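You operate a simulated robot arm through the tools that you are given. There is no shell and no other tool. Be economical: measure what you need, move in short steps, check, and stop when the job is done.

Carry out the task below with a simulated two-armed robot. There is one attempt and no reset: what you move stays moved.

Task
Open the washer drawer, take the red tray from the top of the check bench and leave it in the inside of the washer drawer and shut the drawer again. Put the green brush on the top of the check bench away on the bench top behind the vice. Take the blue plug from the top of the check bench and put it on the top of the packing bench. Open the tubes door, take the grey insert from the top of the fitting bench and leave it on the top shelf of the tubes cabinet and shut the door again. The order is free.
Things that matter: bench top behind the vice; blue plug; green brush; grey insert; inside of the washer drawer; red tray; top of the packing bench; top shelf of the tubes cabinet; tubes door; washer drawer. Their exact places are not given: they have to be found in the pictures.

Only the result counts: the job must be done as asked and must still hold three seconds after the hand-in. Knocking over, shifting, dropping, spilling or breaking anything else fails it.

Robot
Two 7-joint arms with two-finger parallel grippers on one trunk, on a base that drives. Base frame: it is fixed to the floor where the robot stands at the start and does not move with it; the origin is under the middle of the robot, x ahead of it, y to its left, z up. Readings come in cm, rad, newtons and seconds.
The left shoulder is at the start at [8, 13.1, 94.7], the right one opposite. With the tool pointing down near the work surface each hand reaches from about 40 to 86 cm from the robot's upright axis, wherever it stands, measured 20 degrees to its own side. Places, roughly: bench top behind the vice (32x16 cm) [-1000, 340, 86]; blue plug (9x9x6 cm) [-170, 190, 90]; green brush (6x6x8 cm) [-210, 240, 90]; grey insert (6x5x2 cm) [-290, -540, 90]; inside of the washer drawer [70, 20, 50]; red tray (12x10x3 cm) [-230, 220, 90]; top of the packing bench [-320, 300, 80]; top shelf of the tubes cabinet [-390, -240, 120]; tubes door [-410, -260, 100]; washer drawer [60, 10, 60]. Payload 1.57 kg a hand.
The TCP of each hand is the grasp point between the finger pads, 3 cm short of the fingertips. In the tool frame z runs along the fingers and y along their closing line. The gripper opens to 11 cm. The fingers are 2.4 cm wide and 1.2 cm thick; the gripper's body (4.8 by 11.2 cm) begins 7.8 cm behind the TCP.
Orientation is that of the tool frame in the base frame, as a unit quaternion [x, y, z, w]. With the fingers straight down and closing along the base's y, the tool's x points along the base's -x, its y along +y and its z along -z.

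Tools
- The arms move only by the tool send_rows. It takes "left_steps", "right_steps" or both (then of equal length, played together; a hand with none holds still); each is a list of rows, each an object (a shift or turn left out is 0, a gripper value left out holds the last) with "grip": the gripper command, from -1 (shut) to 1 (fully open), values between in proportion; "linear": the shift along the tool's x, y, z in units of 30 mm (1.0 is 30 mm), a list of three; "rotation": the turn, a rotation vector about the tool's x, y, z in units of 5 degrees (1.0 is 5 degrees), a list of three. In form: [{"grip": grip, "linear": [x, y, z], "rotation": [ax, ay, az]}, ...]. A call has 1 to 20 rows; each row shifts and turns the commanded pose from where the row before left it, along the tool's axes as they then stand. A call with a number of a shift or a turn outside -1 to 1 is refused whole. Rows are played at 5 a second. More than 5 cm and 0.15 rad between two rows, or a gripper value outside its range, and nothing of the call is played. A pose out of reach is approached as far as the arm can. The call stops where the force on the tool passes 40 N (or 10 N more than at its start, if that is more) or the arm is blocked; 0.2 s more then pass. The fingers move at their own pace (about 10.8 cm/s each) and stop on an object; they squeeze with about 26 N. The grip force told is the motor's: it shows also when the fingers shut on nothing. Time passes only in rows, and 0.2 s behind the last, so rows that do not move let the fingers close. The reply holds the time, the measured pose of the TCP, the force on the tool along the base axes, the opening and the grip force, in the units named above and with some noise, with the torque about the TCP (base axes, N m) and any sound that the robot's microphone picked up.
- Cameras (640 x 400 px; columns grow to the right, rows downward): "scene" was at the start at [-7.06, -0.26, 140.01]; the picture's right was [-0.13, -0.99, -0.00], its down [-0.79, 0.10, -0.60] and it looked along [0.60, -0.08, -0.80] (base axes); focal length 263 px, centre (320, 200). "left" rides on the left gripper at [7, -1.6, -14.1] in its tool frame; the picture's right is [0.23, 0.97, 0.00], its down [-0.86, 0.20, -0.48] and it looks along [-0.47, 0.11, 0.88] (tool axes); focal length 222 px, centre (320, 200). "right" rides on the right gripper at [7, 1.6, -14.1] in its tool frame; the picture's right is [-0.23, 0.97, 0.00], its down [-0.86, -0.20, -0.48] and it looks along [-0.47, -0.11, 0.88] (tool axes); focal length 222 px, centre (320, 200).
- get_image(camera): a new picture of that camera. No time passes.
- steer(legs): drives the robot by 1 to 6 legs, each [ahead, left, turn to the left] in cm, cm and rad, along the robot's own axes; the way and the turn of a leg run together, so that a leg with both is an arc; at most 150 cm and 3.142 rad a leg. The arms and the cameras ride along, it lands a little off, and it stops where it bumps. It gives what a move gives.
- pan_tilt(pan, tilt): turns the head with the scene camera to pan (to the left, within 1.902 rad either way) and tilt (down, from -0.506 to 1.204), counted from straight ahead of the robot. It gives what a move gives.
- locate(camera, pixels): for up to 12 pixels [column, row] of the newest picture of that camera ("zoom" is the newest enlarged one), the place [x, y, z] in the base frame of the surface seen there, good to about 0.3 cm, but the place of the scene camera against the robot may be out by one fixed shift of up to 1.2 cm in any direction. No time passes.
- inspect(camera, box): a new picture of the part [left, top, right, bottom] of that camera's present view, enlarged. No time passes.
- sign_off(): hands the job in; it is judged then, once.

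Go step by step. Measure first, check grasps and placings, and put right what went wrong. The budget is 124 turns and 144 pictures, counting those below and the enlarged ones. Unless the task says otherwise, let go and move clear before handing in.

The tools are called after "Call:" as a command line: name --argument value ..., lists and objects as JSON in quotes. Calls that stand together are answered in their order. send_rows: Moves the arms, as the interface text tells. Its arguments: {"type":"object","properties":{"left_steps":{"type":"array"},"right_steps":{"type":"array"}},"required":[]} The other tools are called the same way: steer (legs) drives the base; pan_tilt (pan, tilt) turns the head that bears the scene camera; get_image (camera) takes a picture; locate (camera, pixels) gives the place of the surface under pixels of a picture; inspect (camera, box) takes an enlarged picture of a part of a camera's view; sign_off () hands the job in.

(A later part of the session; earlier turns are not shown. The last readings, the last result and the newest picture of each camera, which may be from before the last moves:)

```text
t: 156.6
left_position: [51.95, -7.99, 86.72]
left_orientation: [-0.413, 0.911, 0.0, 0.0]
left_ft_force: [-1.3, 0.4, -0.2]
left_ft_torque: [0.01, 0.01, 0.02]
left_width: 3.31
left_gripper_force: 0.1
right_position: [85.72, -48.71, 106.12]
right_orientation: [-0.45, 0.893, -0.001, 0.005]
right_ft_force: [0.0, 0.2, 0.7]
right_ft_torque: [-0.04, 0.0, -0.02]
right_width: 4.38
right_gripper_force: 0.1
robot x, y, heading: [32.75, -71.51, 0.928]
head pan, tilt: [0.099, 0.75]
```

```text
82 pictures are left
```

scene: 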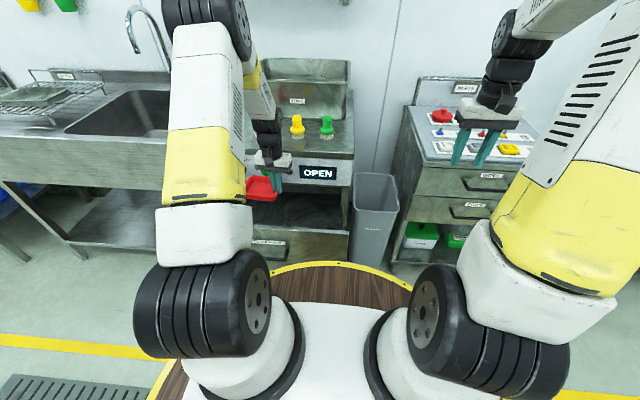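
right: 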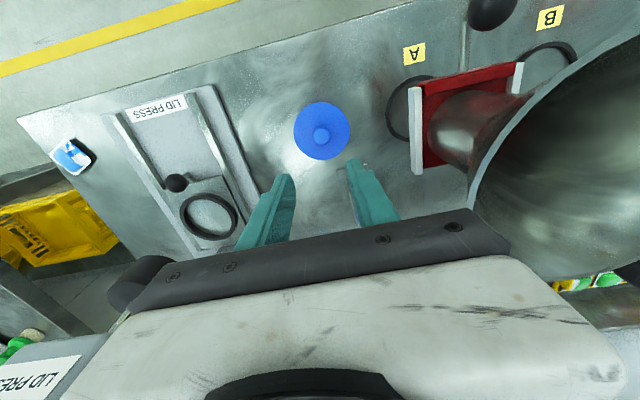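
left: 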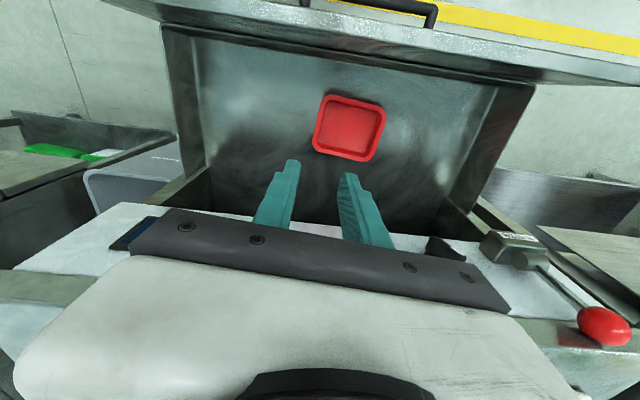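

The tray lies flat in the drawer. To close, I'll push on the handle bar with the closed left fingers: back off, move in front of the bar, and lower.

Call:
steer --legs '[[-13, 0, 0]]'

Call:
send_rows --left_steps '[{"linear": [0.7, 0.35, 0], "grip": -1, "rotation": [0, 0, -0.9]}, {"linear": [0.7, 0.35, 0]}, {"linear": [0.7, 0.35, 0]}, {"linear": [0.7, 0.35, 0]}, {"linear": [0.7, 0.35, 0]}]'

Call:
get_image --camera "left"

```text
t: 157.9
left_position: [44.14, -18.33, 86.65]
left_orientation: [-0.413, 0.911, 0.001, 0.001]
left_ft_force: [-0.2, -0.4, 0.3]
left_ft_torque: [0.0, -0.01, 0.01]
left_width: 3.32
left_gripper_force: 0.1
right_position: [77.87, -59.13, 106.31]
right_orientation: [-0.448, 0.894, -0.001, 0.005]
right_ft_force: [-0.2, -1.0, -0.3]
right_ft_torque: [0.03, -0.03, -0.02]
right_width: 4.38
right_gripper_force: 0.0
robot x, y, heading: [25.07, -81.96, 0.928]
head pan, tilt: [0.099, 0.75]
```

```text
t: 159.1
left_position: [33.66, -23.5, 86.81]
left_orientation: [-0.446, 0.895, 0.0, 0.001]
left_ft_force: [-0.6, 0.0, 0.1]
left_ft_torque: [-0.03, 0.02, 0.02]
left_width: 0.0
left_gripper_force: 21.7
right_position: [78.03, -59.21, 106.25]
right_orientation: [-0.449, 0.894, -0.001, 0.005]
right_ft_force: [-0.2, 0.2, 0.1]
right_ft_torque: [0.01, -0.01, 0.01]
right_width: 4.38
right_gripper_force: 0.2
robot x, y, heading: [25.1, -81.92, 0.929]
head pan, tilt: [0.099, 0.75]
```

```text
81 pictures are left
```

left: 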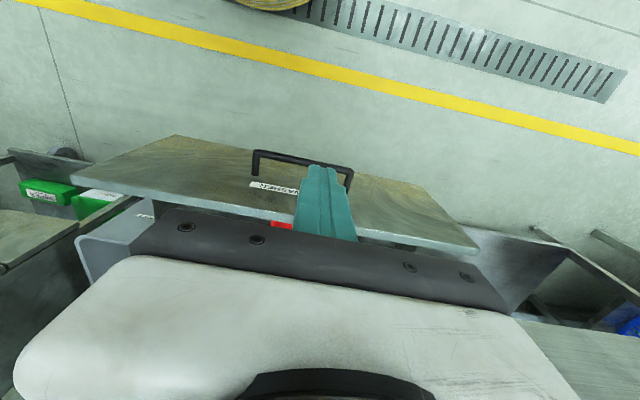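

Checking where the bar is relative to the fingers.

Call:
locate --camera "left" --pixels '[[265, 156], [300, 160], [345, 169], [285, 200]]'

```text
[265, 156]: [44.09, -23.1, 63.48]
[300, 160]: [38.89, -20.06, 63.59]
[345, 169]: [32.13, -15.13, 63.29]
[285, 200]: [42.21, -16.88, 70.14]
```

The bar is ~4 cm in front of the fingers and centred. I shift base ahead 8 with the hand pulled back 8, then lower the hand to bar height.

Call:
send_rows --left_steps '[{"linear": [0.9, 0, 0]}, {"linear": [0.9, 0, 0]}, {"linear": [0.9, 0, 0]}]'

Call:
steer --legs '[[8, 0, 0]]'

Call:
send_rows --left_steps '[{"linear": [0, 0, 0.95]}, {"linear": [0, 0, 0.95]}, {"linear": [0, 0, 0.95]}, {"linear": [0, 0, 0.95]}, {"linear": [0, 0, 0.95]}, {"linear": [0, 0, 0.95]}, {"linear": [0, 0, 0.95]}, {"linear": [0, 0, 0.95]}]'

Call:
get_image --camera "left"

```text
t: 159.9
left_position: [28.81, -30.03, 86.74]
left_orientation: [-0.446, 0.895, 0.0, -0.001]
left_ft_force: [0.2, 0.0, -0.3]
left_ft_torque: [0.02, 0.01, -0.01]
left_width: 0.0
left_gripper_force: 21.1
right_position: [77.83, -59.18, 106.31]
right_orientation: [-0.449, 0.893, -0.002, 0.005]
right_ft_force: [-0.1, 0.1, 0.8]
right_ft_torque: [-0.03, 0.0, 0.01]
right_width: 4.41
right_gripper_force: 0.3
robot x, y, heading: [24.56, -81.86, 0.925]
head pan, tilt: [0.099, 0.75]
```

```text
t: 161.0
left_position: [33.53, -23.4, 86.65]
left_orientation: [-0.448, 0.894, 0.0, 0.0]
left_ft_force: [0.0, 0.2, -0.5]
left_ft_torque: [0.01, -0.04, 0.03]
left_width: 0.0
left_gripper_force: 21.1
right_position: [82.65, -52.68, 106.38]
right_orientation: [-0.448, 0.894, -0.001, 0.005]
right_ft_force: [-0.2, 0.1, -0.9]
right_ft_torque: [0.01, -0.02, 0.01]
right_width: 4.41
right_gripper_force: 0.0
robot x, y, heading: [29.62, -75.54, 0.926]
head pan, tilt: [0.099, 0.75]
```

```text
t: 162.8
left_position: [33.54, -23.51, 63.96]
left_orientation: [-0.448, 0.894, 0.0, 0.001]
left_ft_force: [-0.7, -0.3, -0.4]
left_ft_torque: [-0.01, -0.01, -0.02]
left_width: 0.0
left_gripper_force: 21.8
right_position: [82.63, -52.76, 106.25]
right_orientation: [-0.449, 0.894, -0.001, 0.005]
right_ft_force: [0.0, -0.2, -0.1]
right_ft_torque: [0.07, -0.02, 0.02]
right_width: 4.39
right_gripper_force: 0.1
robot x, y, heading: [29.65, -75.37, 0.931]
head pan, tilt: [0.099, 0.75]
```

```text
80 pictures are left
```

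left: 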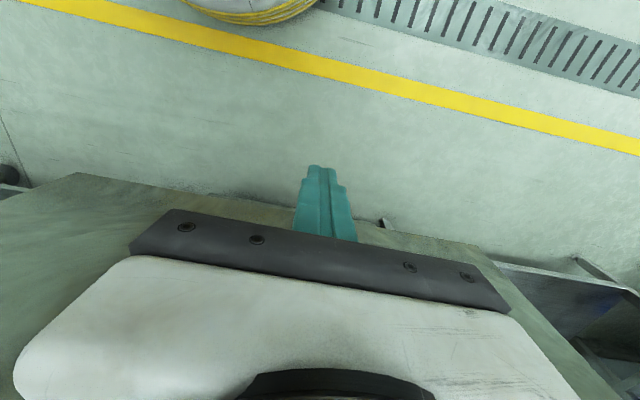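

The fingers hang in front of the bar. I push forward in small rows.

Call:
send_rows --left_steps '[{"linear": [-0.5, 0, 0]}, {"linear": [-0.5, 0, 0]}, {"linear": [-0.5, 0, 0]}, {"linear": [-0.5, 0, 0]}, {"linear": [-0.5, 0, 0]}, {"linear": [-0.5, 0, 0]}, {"linear": [-0.5, 0, 0]}, {"linear": [-0.5, 0, 0]}, {"linear": [-0.5, 0, 0]}, {"linear": [-0.5, 0, 0]}, {"linear": [-0.5, 0, 0]}, {"linear": [-0.5, 0, 0]}, {"linear": [-0.5, 0, 0]}, {"linear": [-0.5, 0, 0]}, {"linear": [-0.5, 0, 0]}, {"linear": [-0.5, 0, 0]}, {"linear": [-0.5, 0, 0]}, {"linear": [-0.5, 0, 0]}]'

Call:
get_image --camera "left"

Call:
get_image --camera "scene"

```text
t: 166.6
left_position: [49.86, -1.92, 63.98]
left_orientation: [-0.448, 0.894, 0.0, 0.0]
left_ft_force: [-0.8, -0.3, 0.2]
left_ft_torque: [0.0, -0.01, -0.03]
left_width: 0.0
left_gripper_force: 21.3
right_position: [82.61, -52.68, 106.25]
right_orientation: [-0.448, 0.894, -0.001, 0.005]
right_ft_force: [-0.7, -0.2, 0.0]
right_ft_torque: [0.0, -0.02, 0.01]
right_width: 4.42
right_gripper_force: 0.1
robot x, y, heading: [29.53, -75.72, 0.931]
head pan, tilt: [0.099, 0.75]
```

```text
79 pictures are left
```

left: 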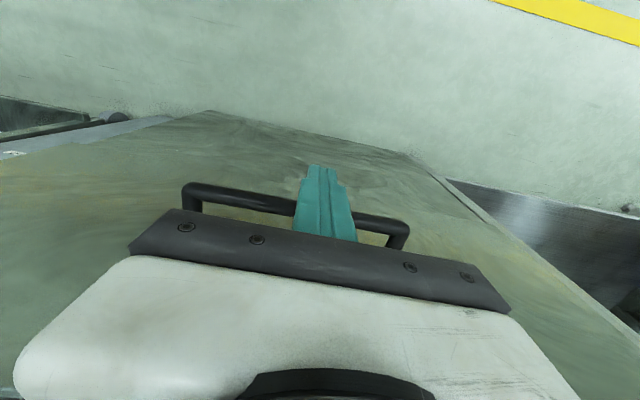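

```text
78 pictures are left
```

scene: 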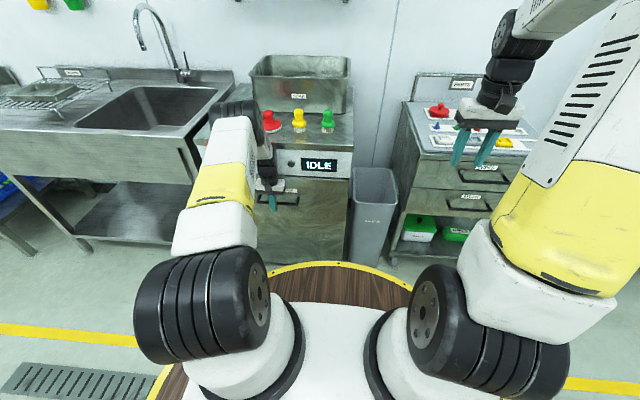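

The display reads IDLE; I push a bit further until resistance to make sure it's fully shut.

Call:
send_rows --left_steps '[{"linear": [-0.15, 0, 0]}, {"linear": [-0.15, 0, 0]}, {"linear": [-0.15, 0, 0]}, {"linear": [-0.15, 0, 0]}, {"linear": [-0.15, 0, 0]}]'

Call:
get_image --camera "left"

```text
t: 167.7
left_position: [50.55, -0.92, 63.73]
left_orientation: [-0.448, 0.894, -0.005, -0.008]
left_ft_force: [-1.5, -3.4, 1.6]
left_ft_torque: [0.01, 0.02, 0.02]
left_width: 0.03
left_gripper_force: 21.5
right_position: [82.72, -52.86, 106.32]
right_orientation: [-0.449, 0.894, -0.001, 0.006]
right_ft_force: [0.0, 0.3, 0.4]
right_ft_torque: [0.0, 0.0, 0.0]
right_width: 4.41
right_gripper_force: 0.2
robot x, y, heading: [29.25, -75.6, 0.933]
head pan, tilt: [0.099, 0.75]
stopped in row 5 (left hand): the force on the tool passed its limit at 46 N (the readings are from after the stop); the commanded pose is now the measured one
```

```text
77 pictures are left
```

left: 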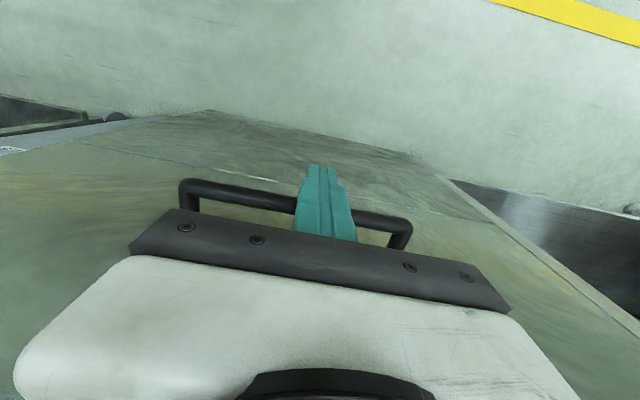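

The drawer is firmly shut. I retract the left hand and lift it, and measure the deck rim (330,262) to know my own footprint.

Call:
locate --camera "scene" --pixels '[[330, 263], [330, 275], [245, 300], [410, 280]]'

Call:
send_rows --left_steps '[{"linear": [0.9, 0, 0]}, {"linear": [0.9, 0, 0]}, {"linear": [0.9, 0, 0]}, {"linear": [0.9, 0, 0]}, {"linear": [0.9, 0, -0.3]}, {"linear": [0, 0, -1]}, {"linear": [0, 0, -1]}, {"linear": [0, 0, -1]}, {"linear": [0, 0, -1]}, {"linear": [0, 0, -1]}, {"linear": [0, 0, -1]}, {"linear": [0, 0, -1]}, {"linear": [0, 0, -1]}, {"linear": [0, 0, -1]}, {"linear": [0, 0, -1]}, {"linear": [0, 0, -1]}, {"linear": [0, 0, -1]}, {"linear": [0, 0, -1]}, {"linear": [0, 0, -1]}]'

Call:
inspect --camera "scene" --box '[190, 80, 400, 260]'

```text
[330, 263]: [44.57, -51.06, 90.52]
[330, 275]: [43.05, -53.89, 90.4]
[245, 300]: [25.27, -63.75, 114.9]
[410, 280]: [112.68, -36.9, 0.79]
```

```text
t: 171.7
left_position: [42.94, -11.11, 106.86]
left_orientation: [-0.448, 0.894, -0.005, -0.007]
left_ft_force: [-0.4, 0.8, -1.1]
left_ft_torque: [-0.01, 0.05, -0.02]
left_width: 0.0
left_gripper_force: 22.0
right_position: [82.57, -52.66, 106.17]
right_orientation: [-0.449, 0.894, -0.001, 0.006]
right_ft_force: [0.3, -0.4, 0.5]
right_ft_torque: [0.0, 0.04, 0.01]
right_width: 4.43
right_gripper_force: 0.1
robot x, y, heading: [29.86, -75.61, 0.925]
head pan, tilt: [0.099, 0.75]
```

```text
2.22 times, centred on (295, 170) of scene
```

zoom: 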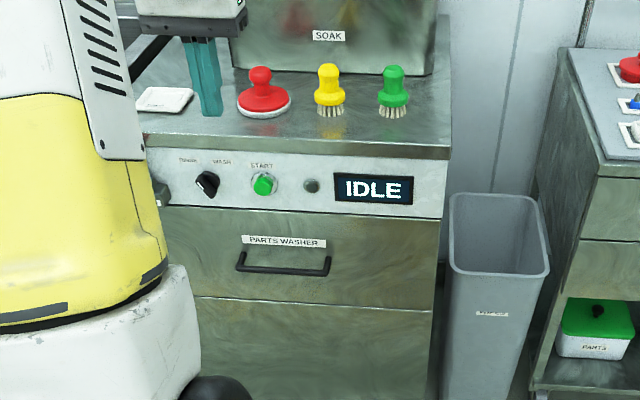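

Drawer shut, IDLE. My deck has a radius of ~29 cm at z≈90. Now I drive to the check bench for the brush.

Call:
steer --legs '[[-24, 0, 0], [0, 150, 0.005], [0, 150, 0], [0, 69, 0]]'

Call:
pan_tilt --pan 0.15 --tilt 0.65

Call:
get_image --camera "scene"

```text
t: 191.0
left_position: [-267.15, 191.73, 106.88]
left_orientation: [-0.448, 0.894, -0.005, -0.007]
left_ft_force: [-0.1, 0.3, 0.4]
left_ft_torque: [0.01, -0.02, 0.03]
left_width: 0.0
left_gripper_force: 21.1
right_position: [-227.28, 150.08, 106.25]
right_orientation: [-0.449, 0.894, -0.001, 0.006]
right_ft_force: [-0.6, -0.3, 0.1]
right_ft_torque: [-0.06, -0.04, 0.01]
right_width: 4.39
right_gripper_force: 0.0
robot x, y, heading: [-280.18, 127.18, 0.93]
head pan, tilt: [0.099, 0.75]
```

```text
t: 191.7
left_position: [-267.21, 191.85, 106.93]
left_orientation: [-0.449, 0.894, -0.005, -0.008]
left_ft_force: [0.7, 0.0, -0.2]
left_ft_torque: [0.0, 0.03, -0.01]
left_width: 0.0
left_gripper_force: 21.2
right_position: [-227.42, 150.23, 106.22]
right_orientation: [-0.449, 0.894, -0.001, 0.005]
right_ft_force: [-0.1, 0.1, 0.0]
right_ft_torque: [-0.02, -0.02, -0.02]
right_width: 4.4
right_gripper_force: 0.0
robot x, y, heading: [-280.19, 127.2, 0.929]
head pan, tilt: [0.15, 0.649]
```

```text
75 pictures are left
```

scene: 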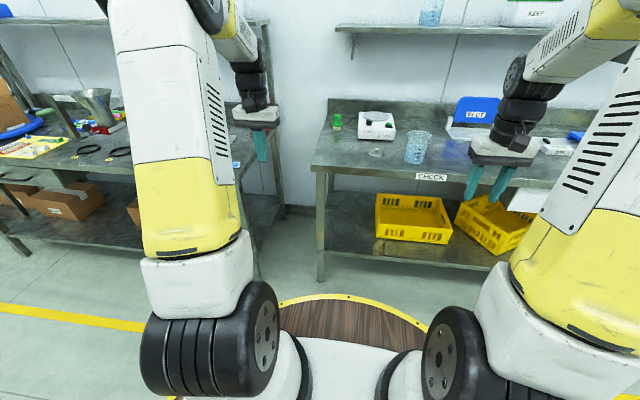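

The brush is ~129 ahead, 14 left. I drive ahead 53 and bring the left hand near it.

Call:
steer --legs '[[53, 0, 0]]'

Call:
send_rows --left_steps '[{"linear": [-0.6, -0.8, 0], "grip": 1}, {"linear": [-0.6, -0.8, 0]}, {"linear": [-0.6, -0.8, 0]}, {"linear": [-0.6, -0.8, 0]}, {"linear": [-0.6, -0.8, 0]}, {"linear": [-0.6, -0.7, 0]}]'

Call:
get_image --camera "left"

Call:
get_image --camera "scene"

```text
t: 194.8
left_position: [-235.06, 234.58, 106.91]
left_orientation: [-0.448, 0.894, -0.005, -0.007]
left_ft_force: [-0.2, -0.3, -0.4]
left_ft_torque: [0.02, 0.02, 0.01]
left_width: 0.0
left_gripper_force: 21.4
right_position: [-195.12, 192.94, 106.16]
right_orientation: [-0.449, 0.894, -0.001, 0.006]
right_ft_force: [0.3, 0.5, 0.5]
right_ft_torque: [0.01, -0.01, 0.01]
right_width: 4.39
right_gripper_force: 0.1
robot x, y, heading: [-248.29, 170.63, 0.925]
head pan, tilt: [0.15, 0.649]
```

```text
t: 196.2
left_position: [-217.3, 234.88, 106.75]
left_orientation: [-0.448, 0.894, -0.005, -0.008]
left_ft_force: [0.0, 0.3, -0.5]
left_ft_torque: [-0.01, -0.01, 0.0]
left_width: 11.01
left_gripper_force: 0.0
right_position: [-195.2, 192.96, 106.35]
right_orientation: [-0.448, 0.894, -0.002, 0.005]
right_ft_force: [-0.2, 0.5, -0.5]
right_ft_torque: [-0.04, -0.04, -0.01]
right_width: 4.4
right_gripper_force: 0.1
robot x, y, heading: [-248.22, 170.33, 0.926]
head pan, tilt: [0.15, 0.649]
```

```text
74 pictures are left
```

left: 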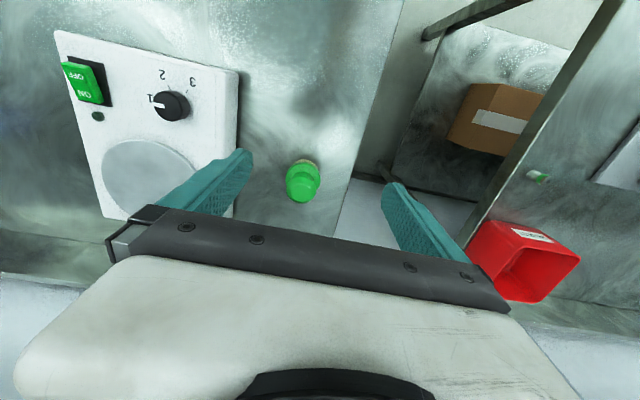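

```text
73 pictures are left
```

scene: 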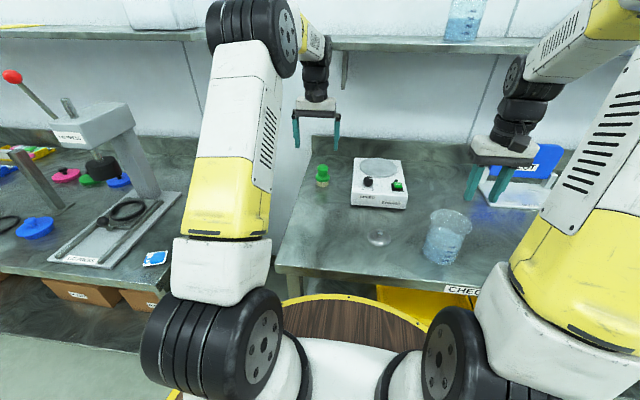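

The brush is at (303,182) in the left view; measuring it.

Call:
inspect --camera "left" --box '[270, 145, 334, 209]'

Call:
locate --camera "zoom" --pixels '[[320, 180], [320, 280], [330, 110], [260, 220], [400, 220], [315, 330], [320, 240]]'

```text
6.25 times, centred on (302, 177) of left
```

zoom: 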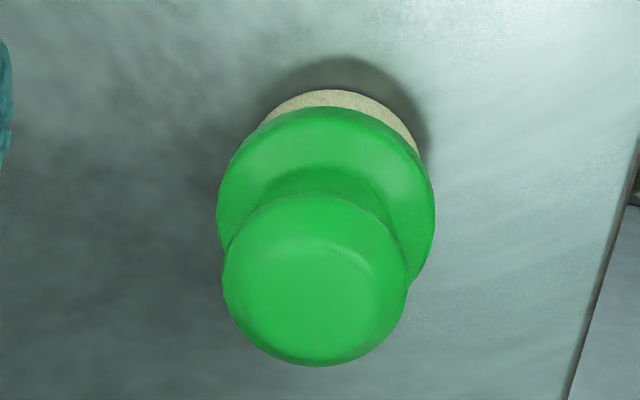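

```text
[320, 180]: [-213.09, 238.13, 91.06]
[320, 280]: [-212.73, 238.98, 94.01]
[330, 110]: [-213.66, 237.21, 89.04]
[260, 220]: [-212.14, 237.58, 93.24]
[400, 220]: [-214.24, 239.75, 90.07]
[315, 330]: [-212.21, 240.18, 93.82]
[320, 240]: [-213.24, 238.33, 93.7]
```

Knob top at (−212.6,238.9,94). I centre over it, lower to z≈90.5 and grip the body.

Call:
send_rows --left_steps '[{"linear": [-0.7, -0.15, 0], "grip": 0.55}, {"linear": [-0.7, -0.15, 0]}, {"linear": [-0.68, -0.16, 0]}, {"linear": [0, 0, 0.9]}, {"linear": [0, 0, 0.9]}, {"linear": [0, 0, 0.9]}]'

Call:
get_image --camera "left"

```text
t: 197.6
left_position: [-212.28, 238.97, 98.41]
left_orientation: [-0.447, 0.894, -0.005, -0.008]
left_ft_force: [0.2, 0.0, -0.7]
left_ft_torque: [0.03, -0.01, -0.01]
left_width: 8.56
left_gripper_force: 0.1
right_position: [-195.27, 192.9, 106.32]
right_orientation: [-0.449, 0.894, -0.001, 0.005]
right_ft_force: [-0.7, -0.3, 0.6]
right_ft_torque: [0.02, 0.02, 0.01]
right_width: 4.4
right_gripper_force: 0.1
robot x, y, heading: [-248.19, 170.4, 0.927]
head pan, tilt: [0.15, 0.649]
```

```text
71 pictures are left
```

left: 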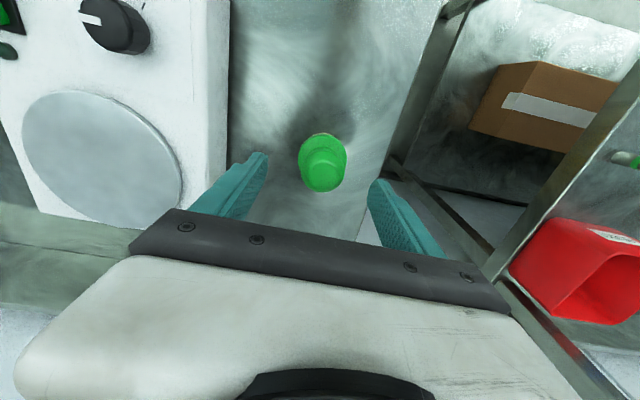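

Call:
locate --camera "left" --pixels '[[323, 172], [323, 160], [323, 183]]'

Call:
send_rows --left_steps '[{"linear": [0, 0, 0.9]}, {"linear": [0, 0, 0.9]}, {"linear": [0, 0, 0.8]}, {"grip": -1}, {}, {}, {}]'

Call:
get_image --camera "left"

```text
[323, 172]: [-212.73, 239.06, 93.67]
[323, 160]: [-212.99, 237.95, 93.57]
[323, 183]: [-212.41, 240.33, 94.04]
```

```text
t: 199.2
left_position: [-212.58, 238.82, 90.72]
left_orientation: [-0.448, 0.894, -0.005, -0.007]
left_ft_force: [-0.6, 0.1, -0.1]
left_ft_torque: [-0.04, 0.01, 0.02]
left_width: 5.22
left_gripper_force: 25.3
right_position: [-195.34, 193.0, 106.29]
right_orientation: [-0.449, 0.893, -0.001, 0.006]
right_ft_force: [0.3, 1.1, -0.2]
right_ft_torque: [0.01, -0.01, -0.03]
right_width: 4.42
right_gripper_force: 0.0
robot x, y, heading: [-248.47, 170.43, 0.923]
head pan, tilt: [0.15, 0.649]
```

```text
70 pictures are left
```

left: 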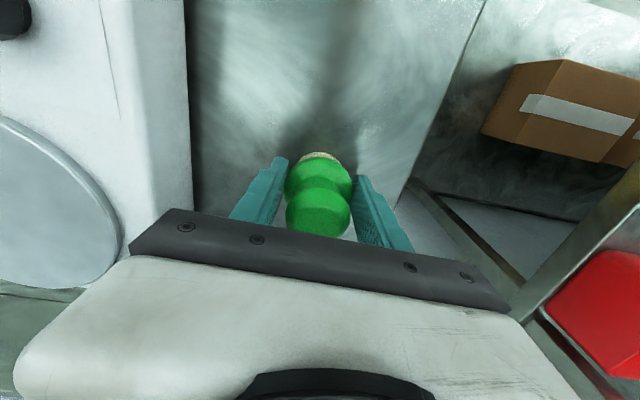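

The brush is held (5.2 cm). I lift it, back into the aisle and look left/behind for the vice bench.

Call:
send_rows --left_steps '[{"linear": [0, 0, -0.9]}, {"linear": [0, 0, -0.9]}, {"linear": [0, 0, -0.9]}, {"linear": [0, 0, -0.9]}, {"linear": [0, 0, -0.9]}, {"linear": [0, 0, -0.9]}]'

Call:
steer --legs '[[-70, 0, 0], [0, 0, 1.57]]'

Call:
pan_tilt --pan 0.0 --tilt 0.2

Call:
get_image --camera "scene"

Call:
pan_tilt --pan 0.9 --tilt 0.2

Call:
get_image --camera "scene"

```text
t: 200.6
left_position: [-212.3, 239.16, 107.0]
left_orientation: [-0.448, 0.894, -0.004, -0.008]
left_ft_force: [-0.2, 0.0, -1.0]
left_ft_torque: [-0.04, -0.03, 0.0]
left_width: 5.23
left_gripper_force: 26.1
right_position: [-195.17, 192.96, 106.38]
right_orientation: [-0.448, 0.894, 0.0, 0.005]
right_ft_force: [-0.4, 0.7, 1.1]
right_ft_torque: [-0.02, 0.01, 0.02]
right_width: 4.43
right_gripper_force: 0.1
robot x, y, heading: [-248.34, 170.13, 0.93]
head pan, tilt: [0.15, 0.649]
```

```text
t: 208.2
left_position: [-358.35, 151.79, 106.83]
left_orientation: [0.946, -0.325, 0.008, 0.002]
left_ft_force: [0.1, -0.6, 0.0]
left_ft_torque: [-0.05, 0.03, 0.03]
left_width: 5.23
left_gripper_force: 26.2
right_position: [-311.82, 168.0, 106.28]
right_orientation: [0.946, -0.325, -0.004, -0.004]
right_ft_force: [0.6, -0.4, -0.3]
right_ft_torque: [0.0, 0.0, 0.01]
right_width: 4.42
right_gripper_force: 0.0
robot x, y, heading: [-290.12, 114.38, 2.479]
head pan, tilt: [0.15, 0.649]
```

```text
t: 209.1
left_position: [-358.23, 151.76, 106.84]
left_orientation: [0.946, -0.325, 0.009, 0.003]
left_ft_force: [-0.3, -0.8, -1.0]
left_ft_torque: [0.02, -0.01, 0.02]
left_width: 5.23
left_gripper_force: 26.0
right_position: [-311.84, 167.97, 106.32]
right_orientation: [0.946, -0.324, -0.002, -0.005]
right_ft_force: [0.1, 0.0, 0.5]
right_ft_torque: [-0.03, 0.0, 0.0]
right_width: 4.38
right_gripper_force: 0.1
robot x, y, heading: [-290.11, 114.95, 2.479]
head pan, tilt: [0.0, 0.201]
```

```text
69 pictures are left
```

scene: 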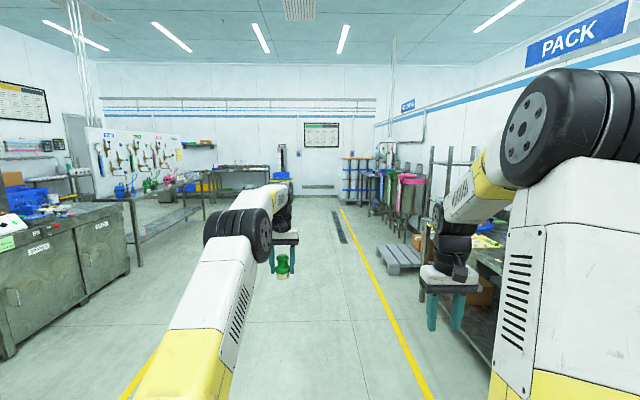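

```text
t: 210.3
left_position: [-358.26, 151.75, 106.85]
left_orientation: [0.946, -0.325, 0.008, 0.002]
left_ft_force: [-0.4, -0.5, -0.3]
left_ft_torque: [-0.01, 0.02, -0.01]
left_width: 5.21
left_gripper_force: 26.4
right_position: [-311.81, 168.0, 106.23]
right_orientation: [0.946, -0.324, -0.004, -0.005]
right_ft_force: [0.4, -0.6, 0.4]
right_ft_torque: [0.01, 0.0, 0.0]
right_width: 4.42
right_gripper_force: 0.1
robot x, y, heading: [-290.33, 114.91, 2.482]
head pan, tilt: [0.901, 0.201]
```

```text
68 pictures are left
```

scene: 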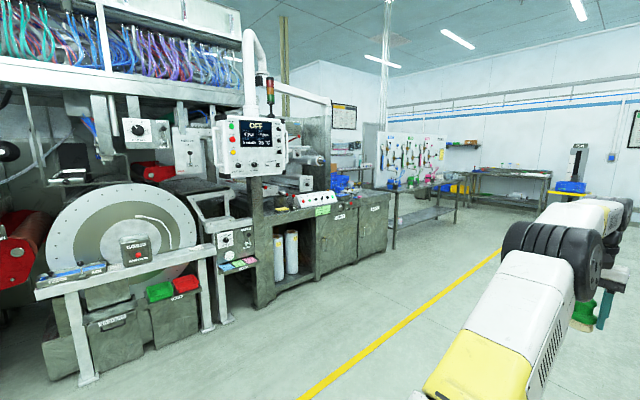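

The "PACK" sign confirms the packing bench. The vice bench should be ~7 m down the aisle, 2.6 m to the left; I drive 400 down the aisle and look.

Call:
steer --legs '[[150, 0, 0.02], [150, 0, 0], [110, 0, 0]]'

Call:
pan_tilt --pan 0.65 --tilt 0.25

Call:
get_image --camera "scene"

```text
t: 229.9
left_position: [-686.9, 396.43, 106.85]
left_orientation: [0.948, -0.319, 0.009, 0.002]
left_ft_force: [-0.1, 0.9, -0.7]
left_ft_torque: [-0.01, 0.01, 0.03]
left_width: 5.2
left_gripper_force: 25.8
right_position: [-640.6, 413.3, 106.24]
right_orientation: [0.948, -0.317, -0.003, -0.004]
right_ft_force: [-0.3, -0.3, -0.2]
right_ft_torque: [-0.01, 0.0, 0.02]
right_width: 4.4
right_gripper_force: 0.1
robot x, y, heading: [-618.01, 360.22, 2.495]
head pan, tilt: [0.901, 0.201]
```

```text
t: 230.7
left_position: [-686.83, 396.42, 106.83]
left_orientation: [0.948, -0.317, 0.008, 0.003]
left_ft_force: [-0.5, 0.6, -1.1]
left_ft_torque: [0.03, 0.02, -0.03]
left_width: 5.19
left_gripper_force: 25.8
right_position: [-640.74, 413.31, 106.28]
right_orientation: [0.948, -0.317, -0.003, -0.005]
right_ft_force: [-0.1, 0.4, -0.7]
right_ft_torque: [-0.01, 0.01, 0.01]
right_width: 4.39
right_gripper_force: 0.1
robot x, y, heading: [-618.27, 360.21, 2.499]
head pan, tilt: [0.649, 0.25]
```

```text
67 pictures are left
```

scene: 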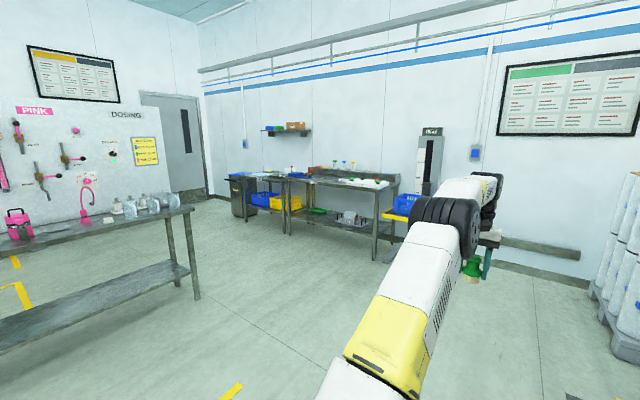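

The target should be at about (308,171), the bench against the end wall. I zoom there.

Call:
inspect --camera "scene" --box '[220, 110, 460, 250]'

Call:
locate --camera "zoom" --pixels '[[200, 190], [300, 195], [400, 205], [455, 210], [240, 170], [340, 180], [190, 175], [230, 300]]'

```text
2.67 times, centred on (340, 180) of scene
```

zoom: 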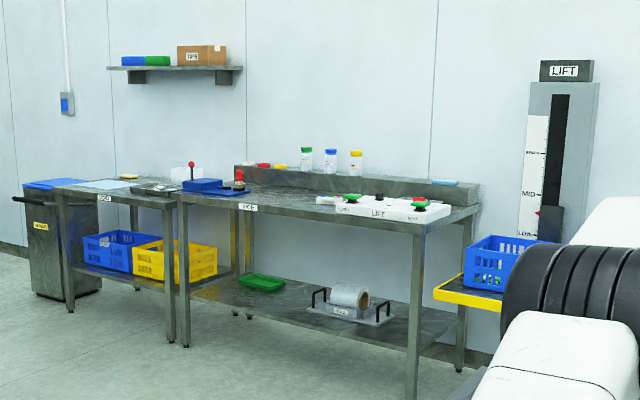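

```text
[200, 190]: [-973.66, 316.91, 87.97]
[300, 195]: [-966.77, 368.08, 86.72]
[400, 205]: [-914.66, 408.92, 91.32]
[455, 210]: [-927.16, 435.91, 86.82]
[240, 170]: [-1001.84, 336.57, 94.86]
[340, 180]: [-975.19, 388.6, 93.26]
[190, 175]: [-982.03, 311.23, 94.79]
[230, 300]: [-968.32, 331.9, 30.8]
```

The vice (blue with red lever) stands at the bench's left end, near (−974,317); the free top behind it at (−1000,340). I drive ahead 135, then left 220, keeping clear of the pegboard bench.

Call:
steer --legs '[[135, 0, 0.004], [0, 110, 0], [0, 110, 0]]'

Call:
pan_tilt --pan 0.1 --tilt 0.55

Call:
get_image --camera "scene"

```text
t: 247.9
left_position: [-925.46, 300.88, 106.95]
left_orientation: [0.949, -0.316, 0.009, 0.002]
left_ft_force: [-0.2, 0.2, -1.0]
left_ft_torque: [0.01, 0.04, 0.0]
left_width: 5.2
left_gripper_force: 25.9
right_position: [-879.39, 318.11, 106.27]
right_orientation: [0.95, -0.313, -0.003, -0.004]
right_ft_force: [-0.2, 0.2, -0.1]
right_ft_torque: [0.0, -0.01, 0.0]
right_width: 4.39
right_gripper_force: 0.1
robot x, y, heading: [-856.64, 264.94, 2.504]
head pan, tilt: [0.649, 0.25]
```

```text
t: 248.8
left_position: [-925.59, 300.92, 106.9]
left_orientation: [0.949, -0.315, 0.009, 0.002]
left_ft_force: [0.1, 0.3, -1.0]
left_ft_torque: [0.05, 0.04, -0.02]
left_width: 5.17
left_gripper_force: 25.7
right_position: [-879.43, 318.17, 106.19]
right_orientation: [0.949, -0.314, -0.004, -0.005]
right_ft_force: [0.3, -0.3, 0.7]
right_ft_torque: [0.03, -0.01, -0.01]
right_width: 4.41
right_gripper_force: 0.1
robot x, y, heading: [-856.39, 265.11, 2.507]
head pan, tilt: [0.099, 0.55]
```

```text
65 pictures are left
```

scene: 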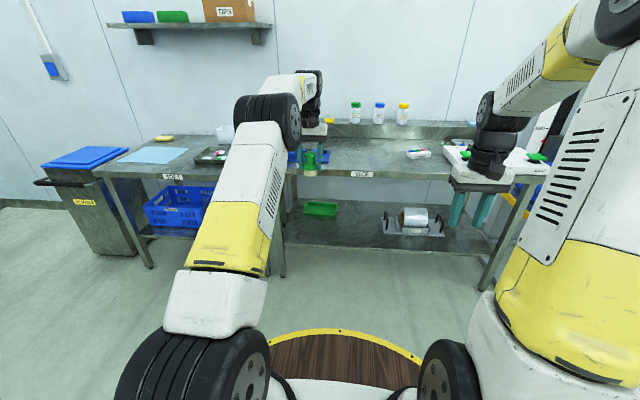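

The vice is behind the brush at (310,155). I zoom in to measure the vice and area behind it.

Call:
inspect --camera "scene" --box '[250, 90, 430, 200]'

Call:
locate --camera "zoom" --pixels '[[150, 240], [280, 240], [270, 200], [300, 175], [350, 180], [350, 220], [400, 280], [220, 290], [300, 150], [560, 230]]'

```text
3.56 times, centred on (340, 145) of scene
```

zoom: 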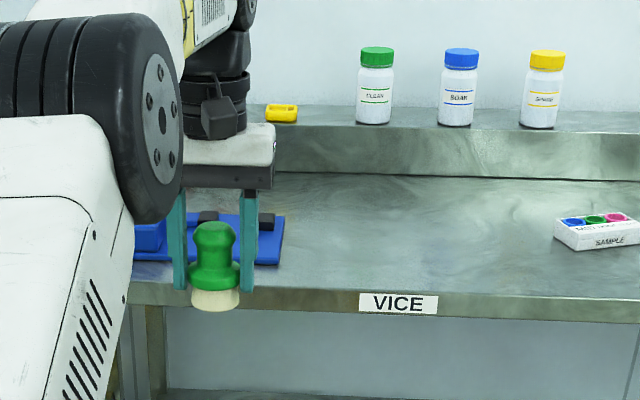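

```text
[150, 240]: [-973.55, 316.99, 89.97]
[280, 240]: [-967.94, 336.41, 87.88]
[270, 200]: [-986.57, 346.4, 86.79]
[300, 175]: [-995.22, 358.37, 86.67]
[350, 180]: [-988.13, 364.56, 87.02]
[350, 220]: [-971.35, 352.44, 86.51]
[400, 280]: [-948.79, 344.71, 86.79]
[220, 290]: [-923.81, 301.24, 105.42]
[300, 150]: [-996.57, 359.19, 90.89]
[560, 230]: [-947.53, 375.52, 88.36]
```

The bench bears a VICE label; strip behind the vice is at ~160 ahead, 25 left, with an upstand at 167. I raise the brush 10 cm and drive ahead 80.

Call:
send_rows --left_steps '[{"linear": [0, 0, -0.85]}, {"linear": [0, 0, -0.85]}, {"linear": [0, 0, -0.85]}, {"linear": [0, 0, -0.85]}, {"linear": [0.9, 0, 0]}, {"linear": [0.9, 0, 0]}, {"linear": [0.9, 0, 0]}, {"linear": [0.9, 0, 0]}]'

Call:
steer --legs '[[80, 0, 0]]'

Call:
get_image --camera "left"

Call:
get_image --camera "scene"

```text
t: 250.6
left_position: [-915.92, 293.7, 115.6]
left_orientation: [0.949, -0.315, 0.009, 0.002]
left_ft_force: [0.5, 0.1, -0.8]
left_ft_torque: [-0.01, -0.05, 0.0]
left_width: 5.18
left_gripper_force: 26.1
left hand out of reach, approached as far as the arm can: row 3, 4
right_position: [-879.46, 318.14, 106.15]
right_orientation: [0.949, -0.315, -0.003, -0.004]
right_ft_force: [-1.5, -0.1, 0.0]
right_ft_torque: [0.02, -0.04, -0.02]
right_width: 4.39
right_gripper_force: 0.0
robot x, y, heading: [-856.78, 265.16, 2.498]
head pan, tilt: [0.099, 0.55]
```

```text
t: 254.9
left_position: [-980.21, 341.44, 115.56]
left_orientation: [0.949, -0.315, 0.009, 0.003]
left_ft_force: [0.3, 0.3, -1.5]
left_ft_torque: [0.03, 0.01, 0.02]
left_width: 5.17
left_gripper_force: 26.3
right_position: [-943.64, 365.95, 106.27]
right_orientation: [0.949, -0.314, -0.003, -0.004]
right_ft_force: [0.6, 0.0, -0.7]
right_ft_torque: [-0.01, -0.04, 0.02]
right_width: 4.4
right_gripper_force: 0.1
robot x, y, heading: [-920.74, 312.76, 2.509]
head pan, tilt: [0.099, 0.55]
```

```text
63 pictures are left
```

left: 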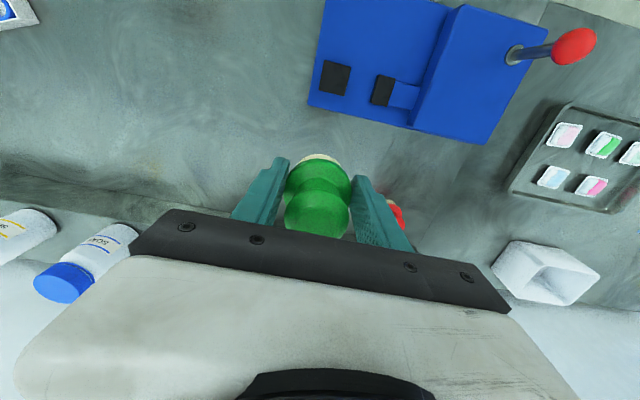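

```text
62 pictures are left
```

scene: 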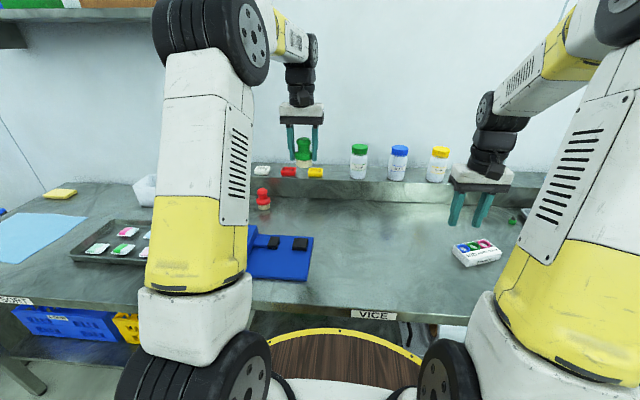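

A red brush already stands behind the vice at (263,198); I place the green one beside it. Measuring with both cameras.

Call:
locate --camera "left" --pixels '[[310, 105], [475, 140], [290, 130], [250, 150], [240, 180], [390, 150], [230, 150], [190, 160]]'

Call:
inspect --camera "scene" --box '[230, 150, 370, 290]'

Call:
locate --camera "zoom" --pixels '[[212, 135], [215, 170], [345, 245], [205, 240], [265, 175], [300, 110], [260, 130], [300, 190]]'

```text
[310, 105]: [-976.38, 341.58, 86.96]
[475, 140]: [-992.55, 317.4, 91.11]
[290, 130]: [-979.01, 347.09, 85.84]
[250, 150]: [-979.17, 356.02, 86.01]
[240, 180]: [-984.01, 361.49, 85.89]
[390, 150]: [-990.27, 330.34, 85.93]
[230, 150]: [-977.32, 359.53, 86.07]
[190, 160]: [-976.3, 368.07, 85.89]
```

```text
2.86 times, centred on (300, 220) of scene
```

zoom: 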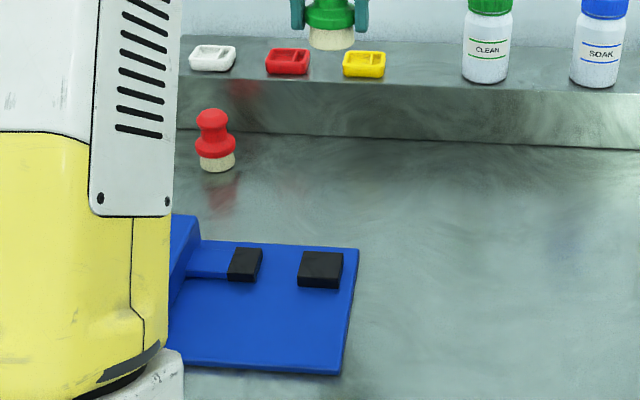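

```text
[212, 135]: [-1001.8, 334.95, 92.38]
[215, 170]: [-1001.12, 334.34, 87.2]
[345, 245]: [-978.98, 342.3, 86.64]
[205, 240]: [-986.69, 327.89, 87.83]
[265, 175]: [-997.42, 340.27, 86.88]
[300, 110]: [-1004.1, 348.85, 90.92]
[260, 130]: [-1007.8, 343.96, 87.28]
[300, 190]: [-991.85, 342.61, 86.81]
```

Strip behind the vice: vice back edge at 62 ahead, riser at 89, red brush at (78, left 30). I place the green brush at 76 ahead, 18.5 left: move over and lower most of the way.

Call:
send_rows --left_steps '[{"linear": [-0.97, 0.53, 0]}, {"linear": [-0.97, 0.53, 0]}, {"linear": [-0.97, 0.53, 0]}, {"linear": [-0.97, 0.53, 0]}, {"linear": [0, 0, 0.9]}, {"linear": [0, 0, 0.9]}, {"linear": [0, 0, 0.9]}, {"linear": [0, 0, 0.9]}, {"linear": [0, 0, 0.9]}, {"linear": [0, 0, 0.9]}]'

Call:
get_image --camera "left"

Call:
get_image --camera "scene"

```text
t: 257.1
left_position: [-992.44, 342.82, 99.01]
left_orientation: [0.949, -0.314, 0.008, 0.002]
left_ft_force: [0.4, -0.4, -1.2]
left_ft_torque: [0.02, -0.01, 0.0]
left_width: 5.13
left_gripper_force: 26.1
left hand out of reach, approached as far as the arm can: row 4
right_position: [-943.86, 365.99, 106.23]
right_orientation: [0.95, -0.314, -0.003, -0.005]
right_ft_force: [0.7, -0.1, 0.5]
right_ft_torque: [-0.04, 0.01, 0.03]
right_width: 4.4
right_gripper_force: 0.1
robot x, y, heading: [-920.61, 312.76, 2.494]
head pan, tilt: [0.099, 0.55]
```

```text
60 pictures are left
```

left: 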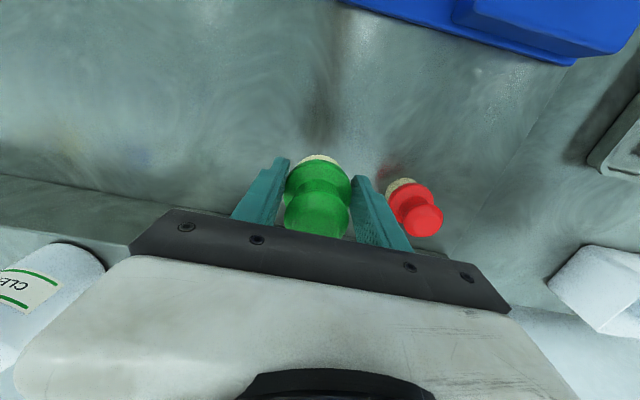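

```text
59 pictures are left
```

scene: 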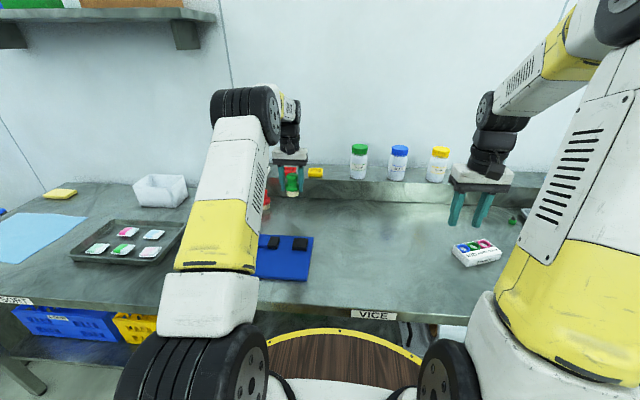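

Checking the red brush clearance in the left view.

Call:
locate --camera "left" --pixels '[[425, 222], [410, 195], [400, 187], [300, 120], [420, 45]]'

```text
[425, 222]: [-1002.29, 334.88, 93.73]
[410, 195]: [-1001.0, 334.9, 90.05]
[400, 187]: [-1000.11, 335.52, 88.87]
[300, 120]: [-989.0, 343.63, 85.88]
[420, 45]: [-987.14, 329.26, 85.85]
```

12 cm between the brushes. I lower to contact, open modestly and rise.

Call:
send_rows --left_steps '[{"linear": [0, 0, 0.9]}, {"linear": [0, 0, 0.9]}, {"linear": [0, 0, 0.7]}, {"linear": [0, 0, 0.15]}, {"linear": [0, 0, 0.08]}, {}]'

Call:
get_image --camera "left"

```text
t: 258.5
left_position: [-992.33, 342.71, 90.78]
left_orientation: [0.949, -0.315, 0.009, 0.002]
left_ft_force: [-0.7, -0.4, 0.0]
left_ft_torque: [-0.01, 0.0, -0.03]
left_width: 5.13
left_gripper_force: 26.1
right_position: [-943.73, 365.89, 106.29]
right_orientation: [0.95, -0.313, -0.003, -0.005]
right_ft_force: [0.4, 0.0, 0.3]
right_ft_torque: [0.0, -0.02, 0.01]
right_width: 4.42
right_gripper_force: 0.0
robot x, y, heading: [-920.86, 312.94, 2.505]
head pan, tilt: [0.099, 0.55]
```

```text
58 pictures are left
```

left: 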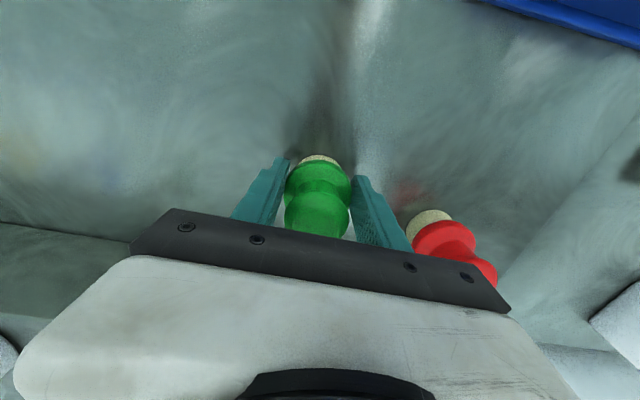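

Call:
send_rows --left_steps '[{"linear": [0, 0, 0.05]}, {"grip": 0.35}, {}, {"linear": [0, 0, -0.5]}, {"linear": [0, 0, -0.9]}, {"linear": [0, 0, -0.9]}, {"linear": [0, 0, -0.9]}, {"linear": [0, 0, -0.9]}, {"linear": [0, 0, -0.9]}]'

Call:
get_image --camera "left"

Call:
inspect --camera "scene" --box '[230, 150, 370, 290]'

```text
t: 260.5
left_position: [-992.54, 342.94, 105.81]
left_orientation: [0.949, -0.315, 0.008, 0.002]
left_ft_force: [-0.3, -0.8, -1.0]
left_ft_torque: [0.0, -0.03, 0.07]
left_width: 7.45
left_gripper_force: 0.0
right_position: [-943.81, 365.99, 106.2]
right_orientation: [0.95, -0.313, -0.003, -0.005]
right_ft_force: [0.2, -0.2, 0.2]
right_ft_torque: [-0.01, 0.01, -0.01]
right_width: 4.41
right_gripper_force: 0.1
robot x, y, heading: [-920.91, 313.11, 2.501]
head pan, tilt: [0.099, 0.55]
```

```text
57 pictures are left
```

left: 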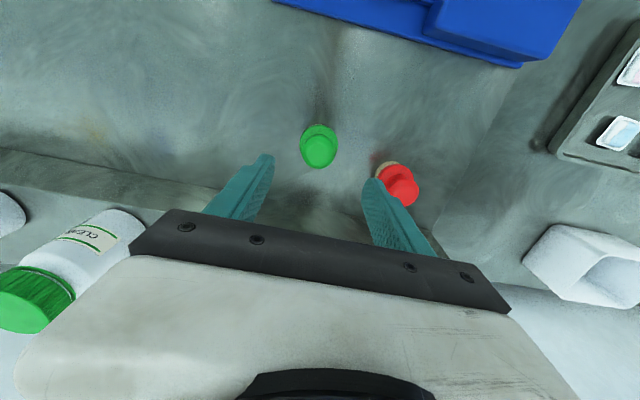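

```text
2.86 times, centred on (300, 220) of scene
```

zoom: 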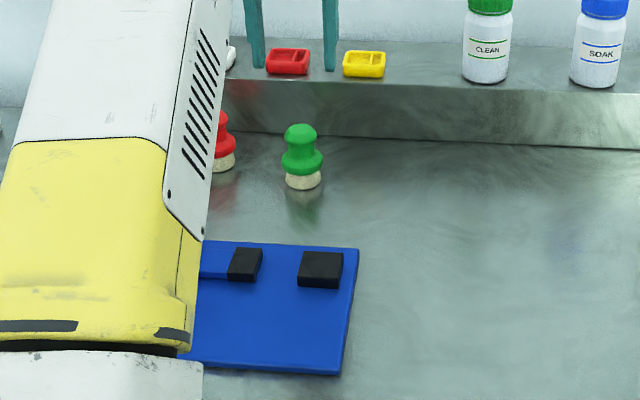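

The green brush stands by the red one behind the vice. Now I back off, turn left and look for the way to the tubes cabinet and fitting bench.

Call:
steer --legs '[[-82, 0, 0], [0, 0, 1.57]]'

Call:
pan_tilt --pan 0.0 --tilt 0.2

Call:
get_image --camera "scene"

Call:
pan_tilt --pan 1.0 --tilt 0.2

Call:
get_image --camera "scene"

```text
t: 268.7
left_position: [-885.9, 192.31, 105.65]
left_orientation: [0.894, 0.447, 0.007, -0.004]
left_ft_force: [-0.7, -0.6, -0.4]
left_ft_torque: [-0.02, 0.03, -0.01]
left_width: 7.45
left_gripper_force: 0.1
right_position: [-908.76, 241.34, 106.22]
right_orientation: [0.894, 0.448, -0.005, -0.001]
right_ft_force: [0.0, 0.6, 0.1]
right_ft_torque: [-0.02, -0.05, -0.01]
right_width: 4.41
right_gripper_force: 0.0
robot x, y, heading: [-855.48, 264.16, -2.216]
head pan, tilt: [0.099, 0.55]
```

```text
t: 269.6
left_position: [-885.78, 192.39, 105.71]
left_orientation: [0.894, 0.448, 0.008, -0.006]
left_ft_force: [0.1, 0.3, -0.3]
left_ft_torque: [0.03, -0.01, -0.01]
left_width: 7.43
left_gripper_force: 0.1
right_position: [-908.67, 241.18, 106.22]
right_orientation: [0.894, 0.448, -0.006, -0.002]
right_ft_force: [0.4, -0.5, -0.5]
right_ft_torque: [-0.01, 0.0, 0.0]
right_width: 4.4
right_gripper_force: 0.0
robot x, y, heading: [-855.71, 263.71, -2.217]
head pan, tilt: [0.0, 0.201]
```

```text
55 pictures are left
```

scene: 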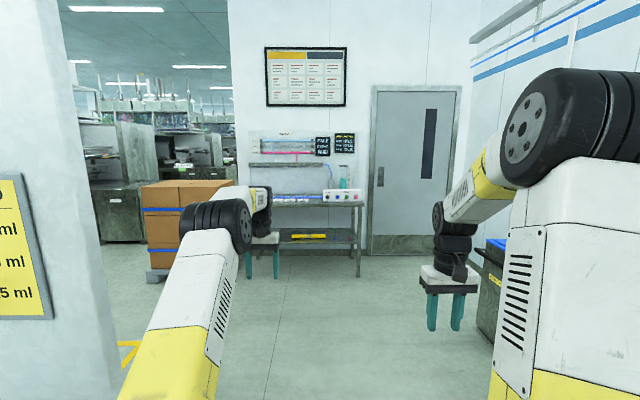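

```text
t: 270.8
left_position: [-885.83, 192.3, 105.71]
left_orientation: [0.894, 0.448, 0.008, -0.004]
left_ft_force: [0.8, -0.3, 0.1]
left_ft_torque: [-0.01, 0.0, 0.0]
left_width: 7.43
left_gripper_force: 0.0
right_position: [-908.73, 241.36, 106.18]
right_orientation: [0.894, 0.448, -0.005, -0.001]
right_ft_force: [0.1, 0.4, 0.0]
right_ft_torque: [0.04, -0.01, 0.0]
right_width: 4.39
right_gripper_force: 0.0
robot x, y, heading: [-855.7, 263.86, -2.214]
head pan, tilt: [1.0, 0.201]
```

```text
54 pictures are left
```

scene: 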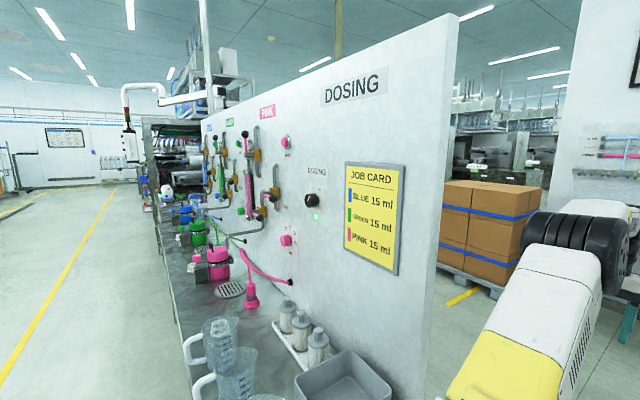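

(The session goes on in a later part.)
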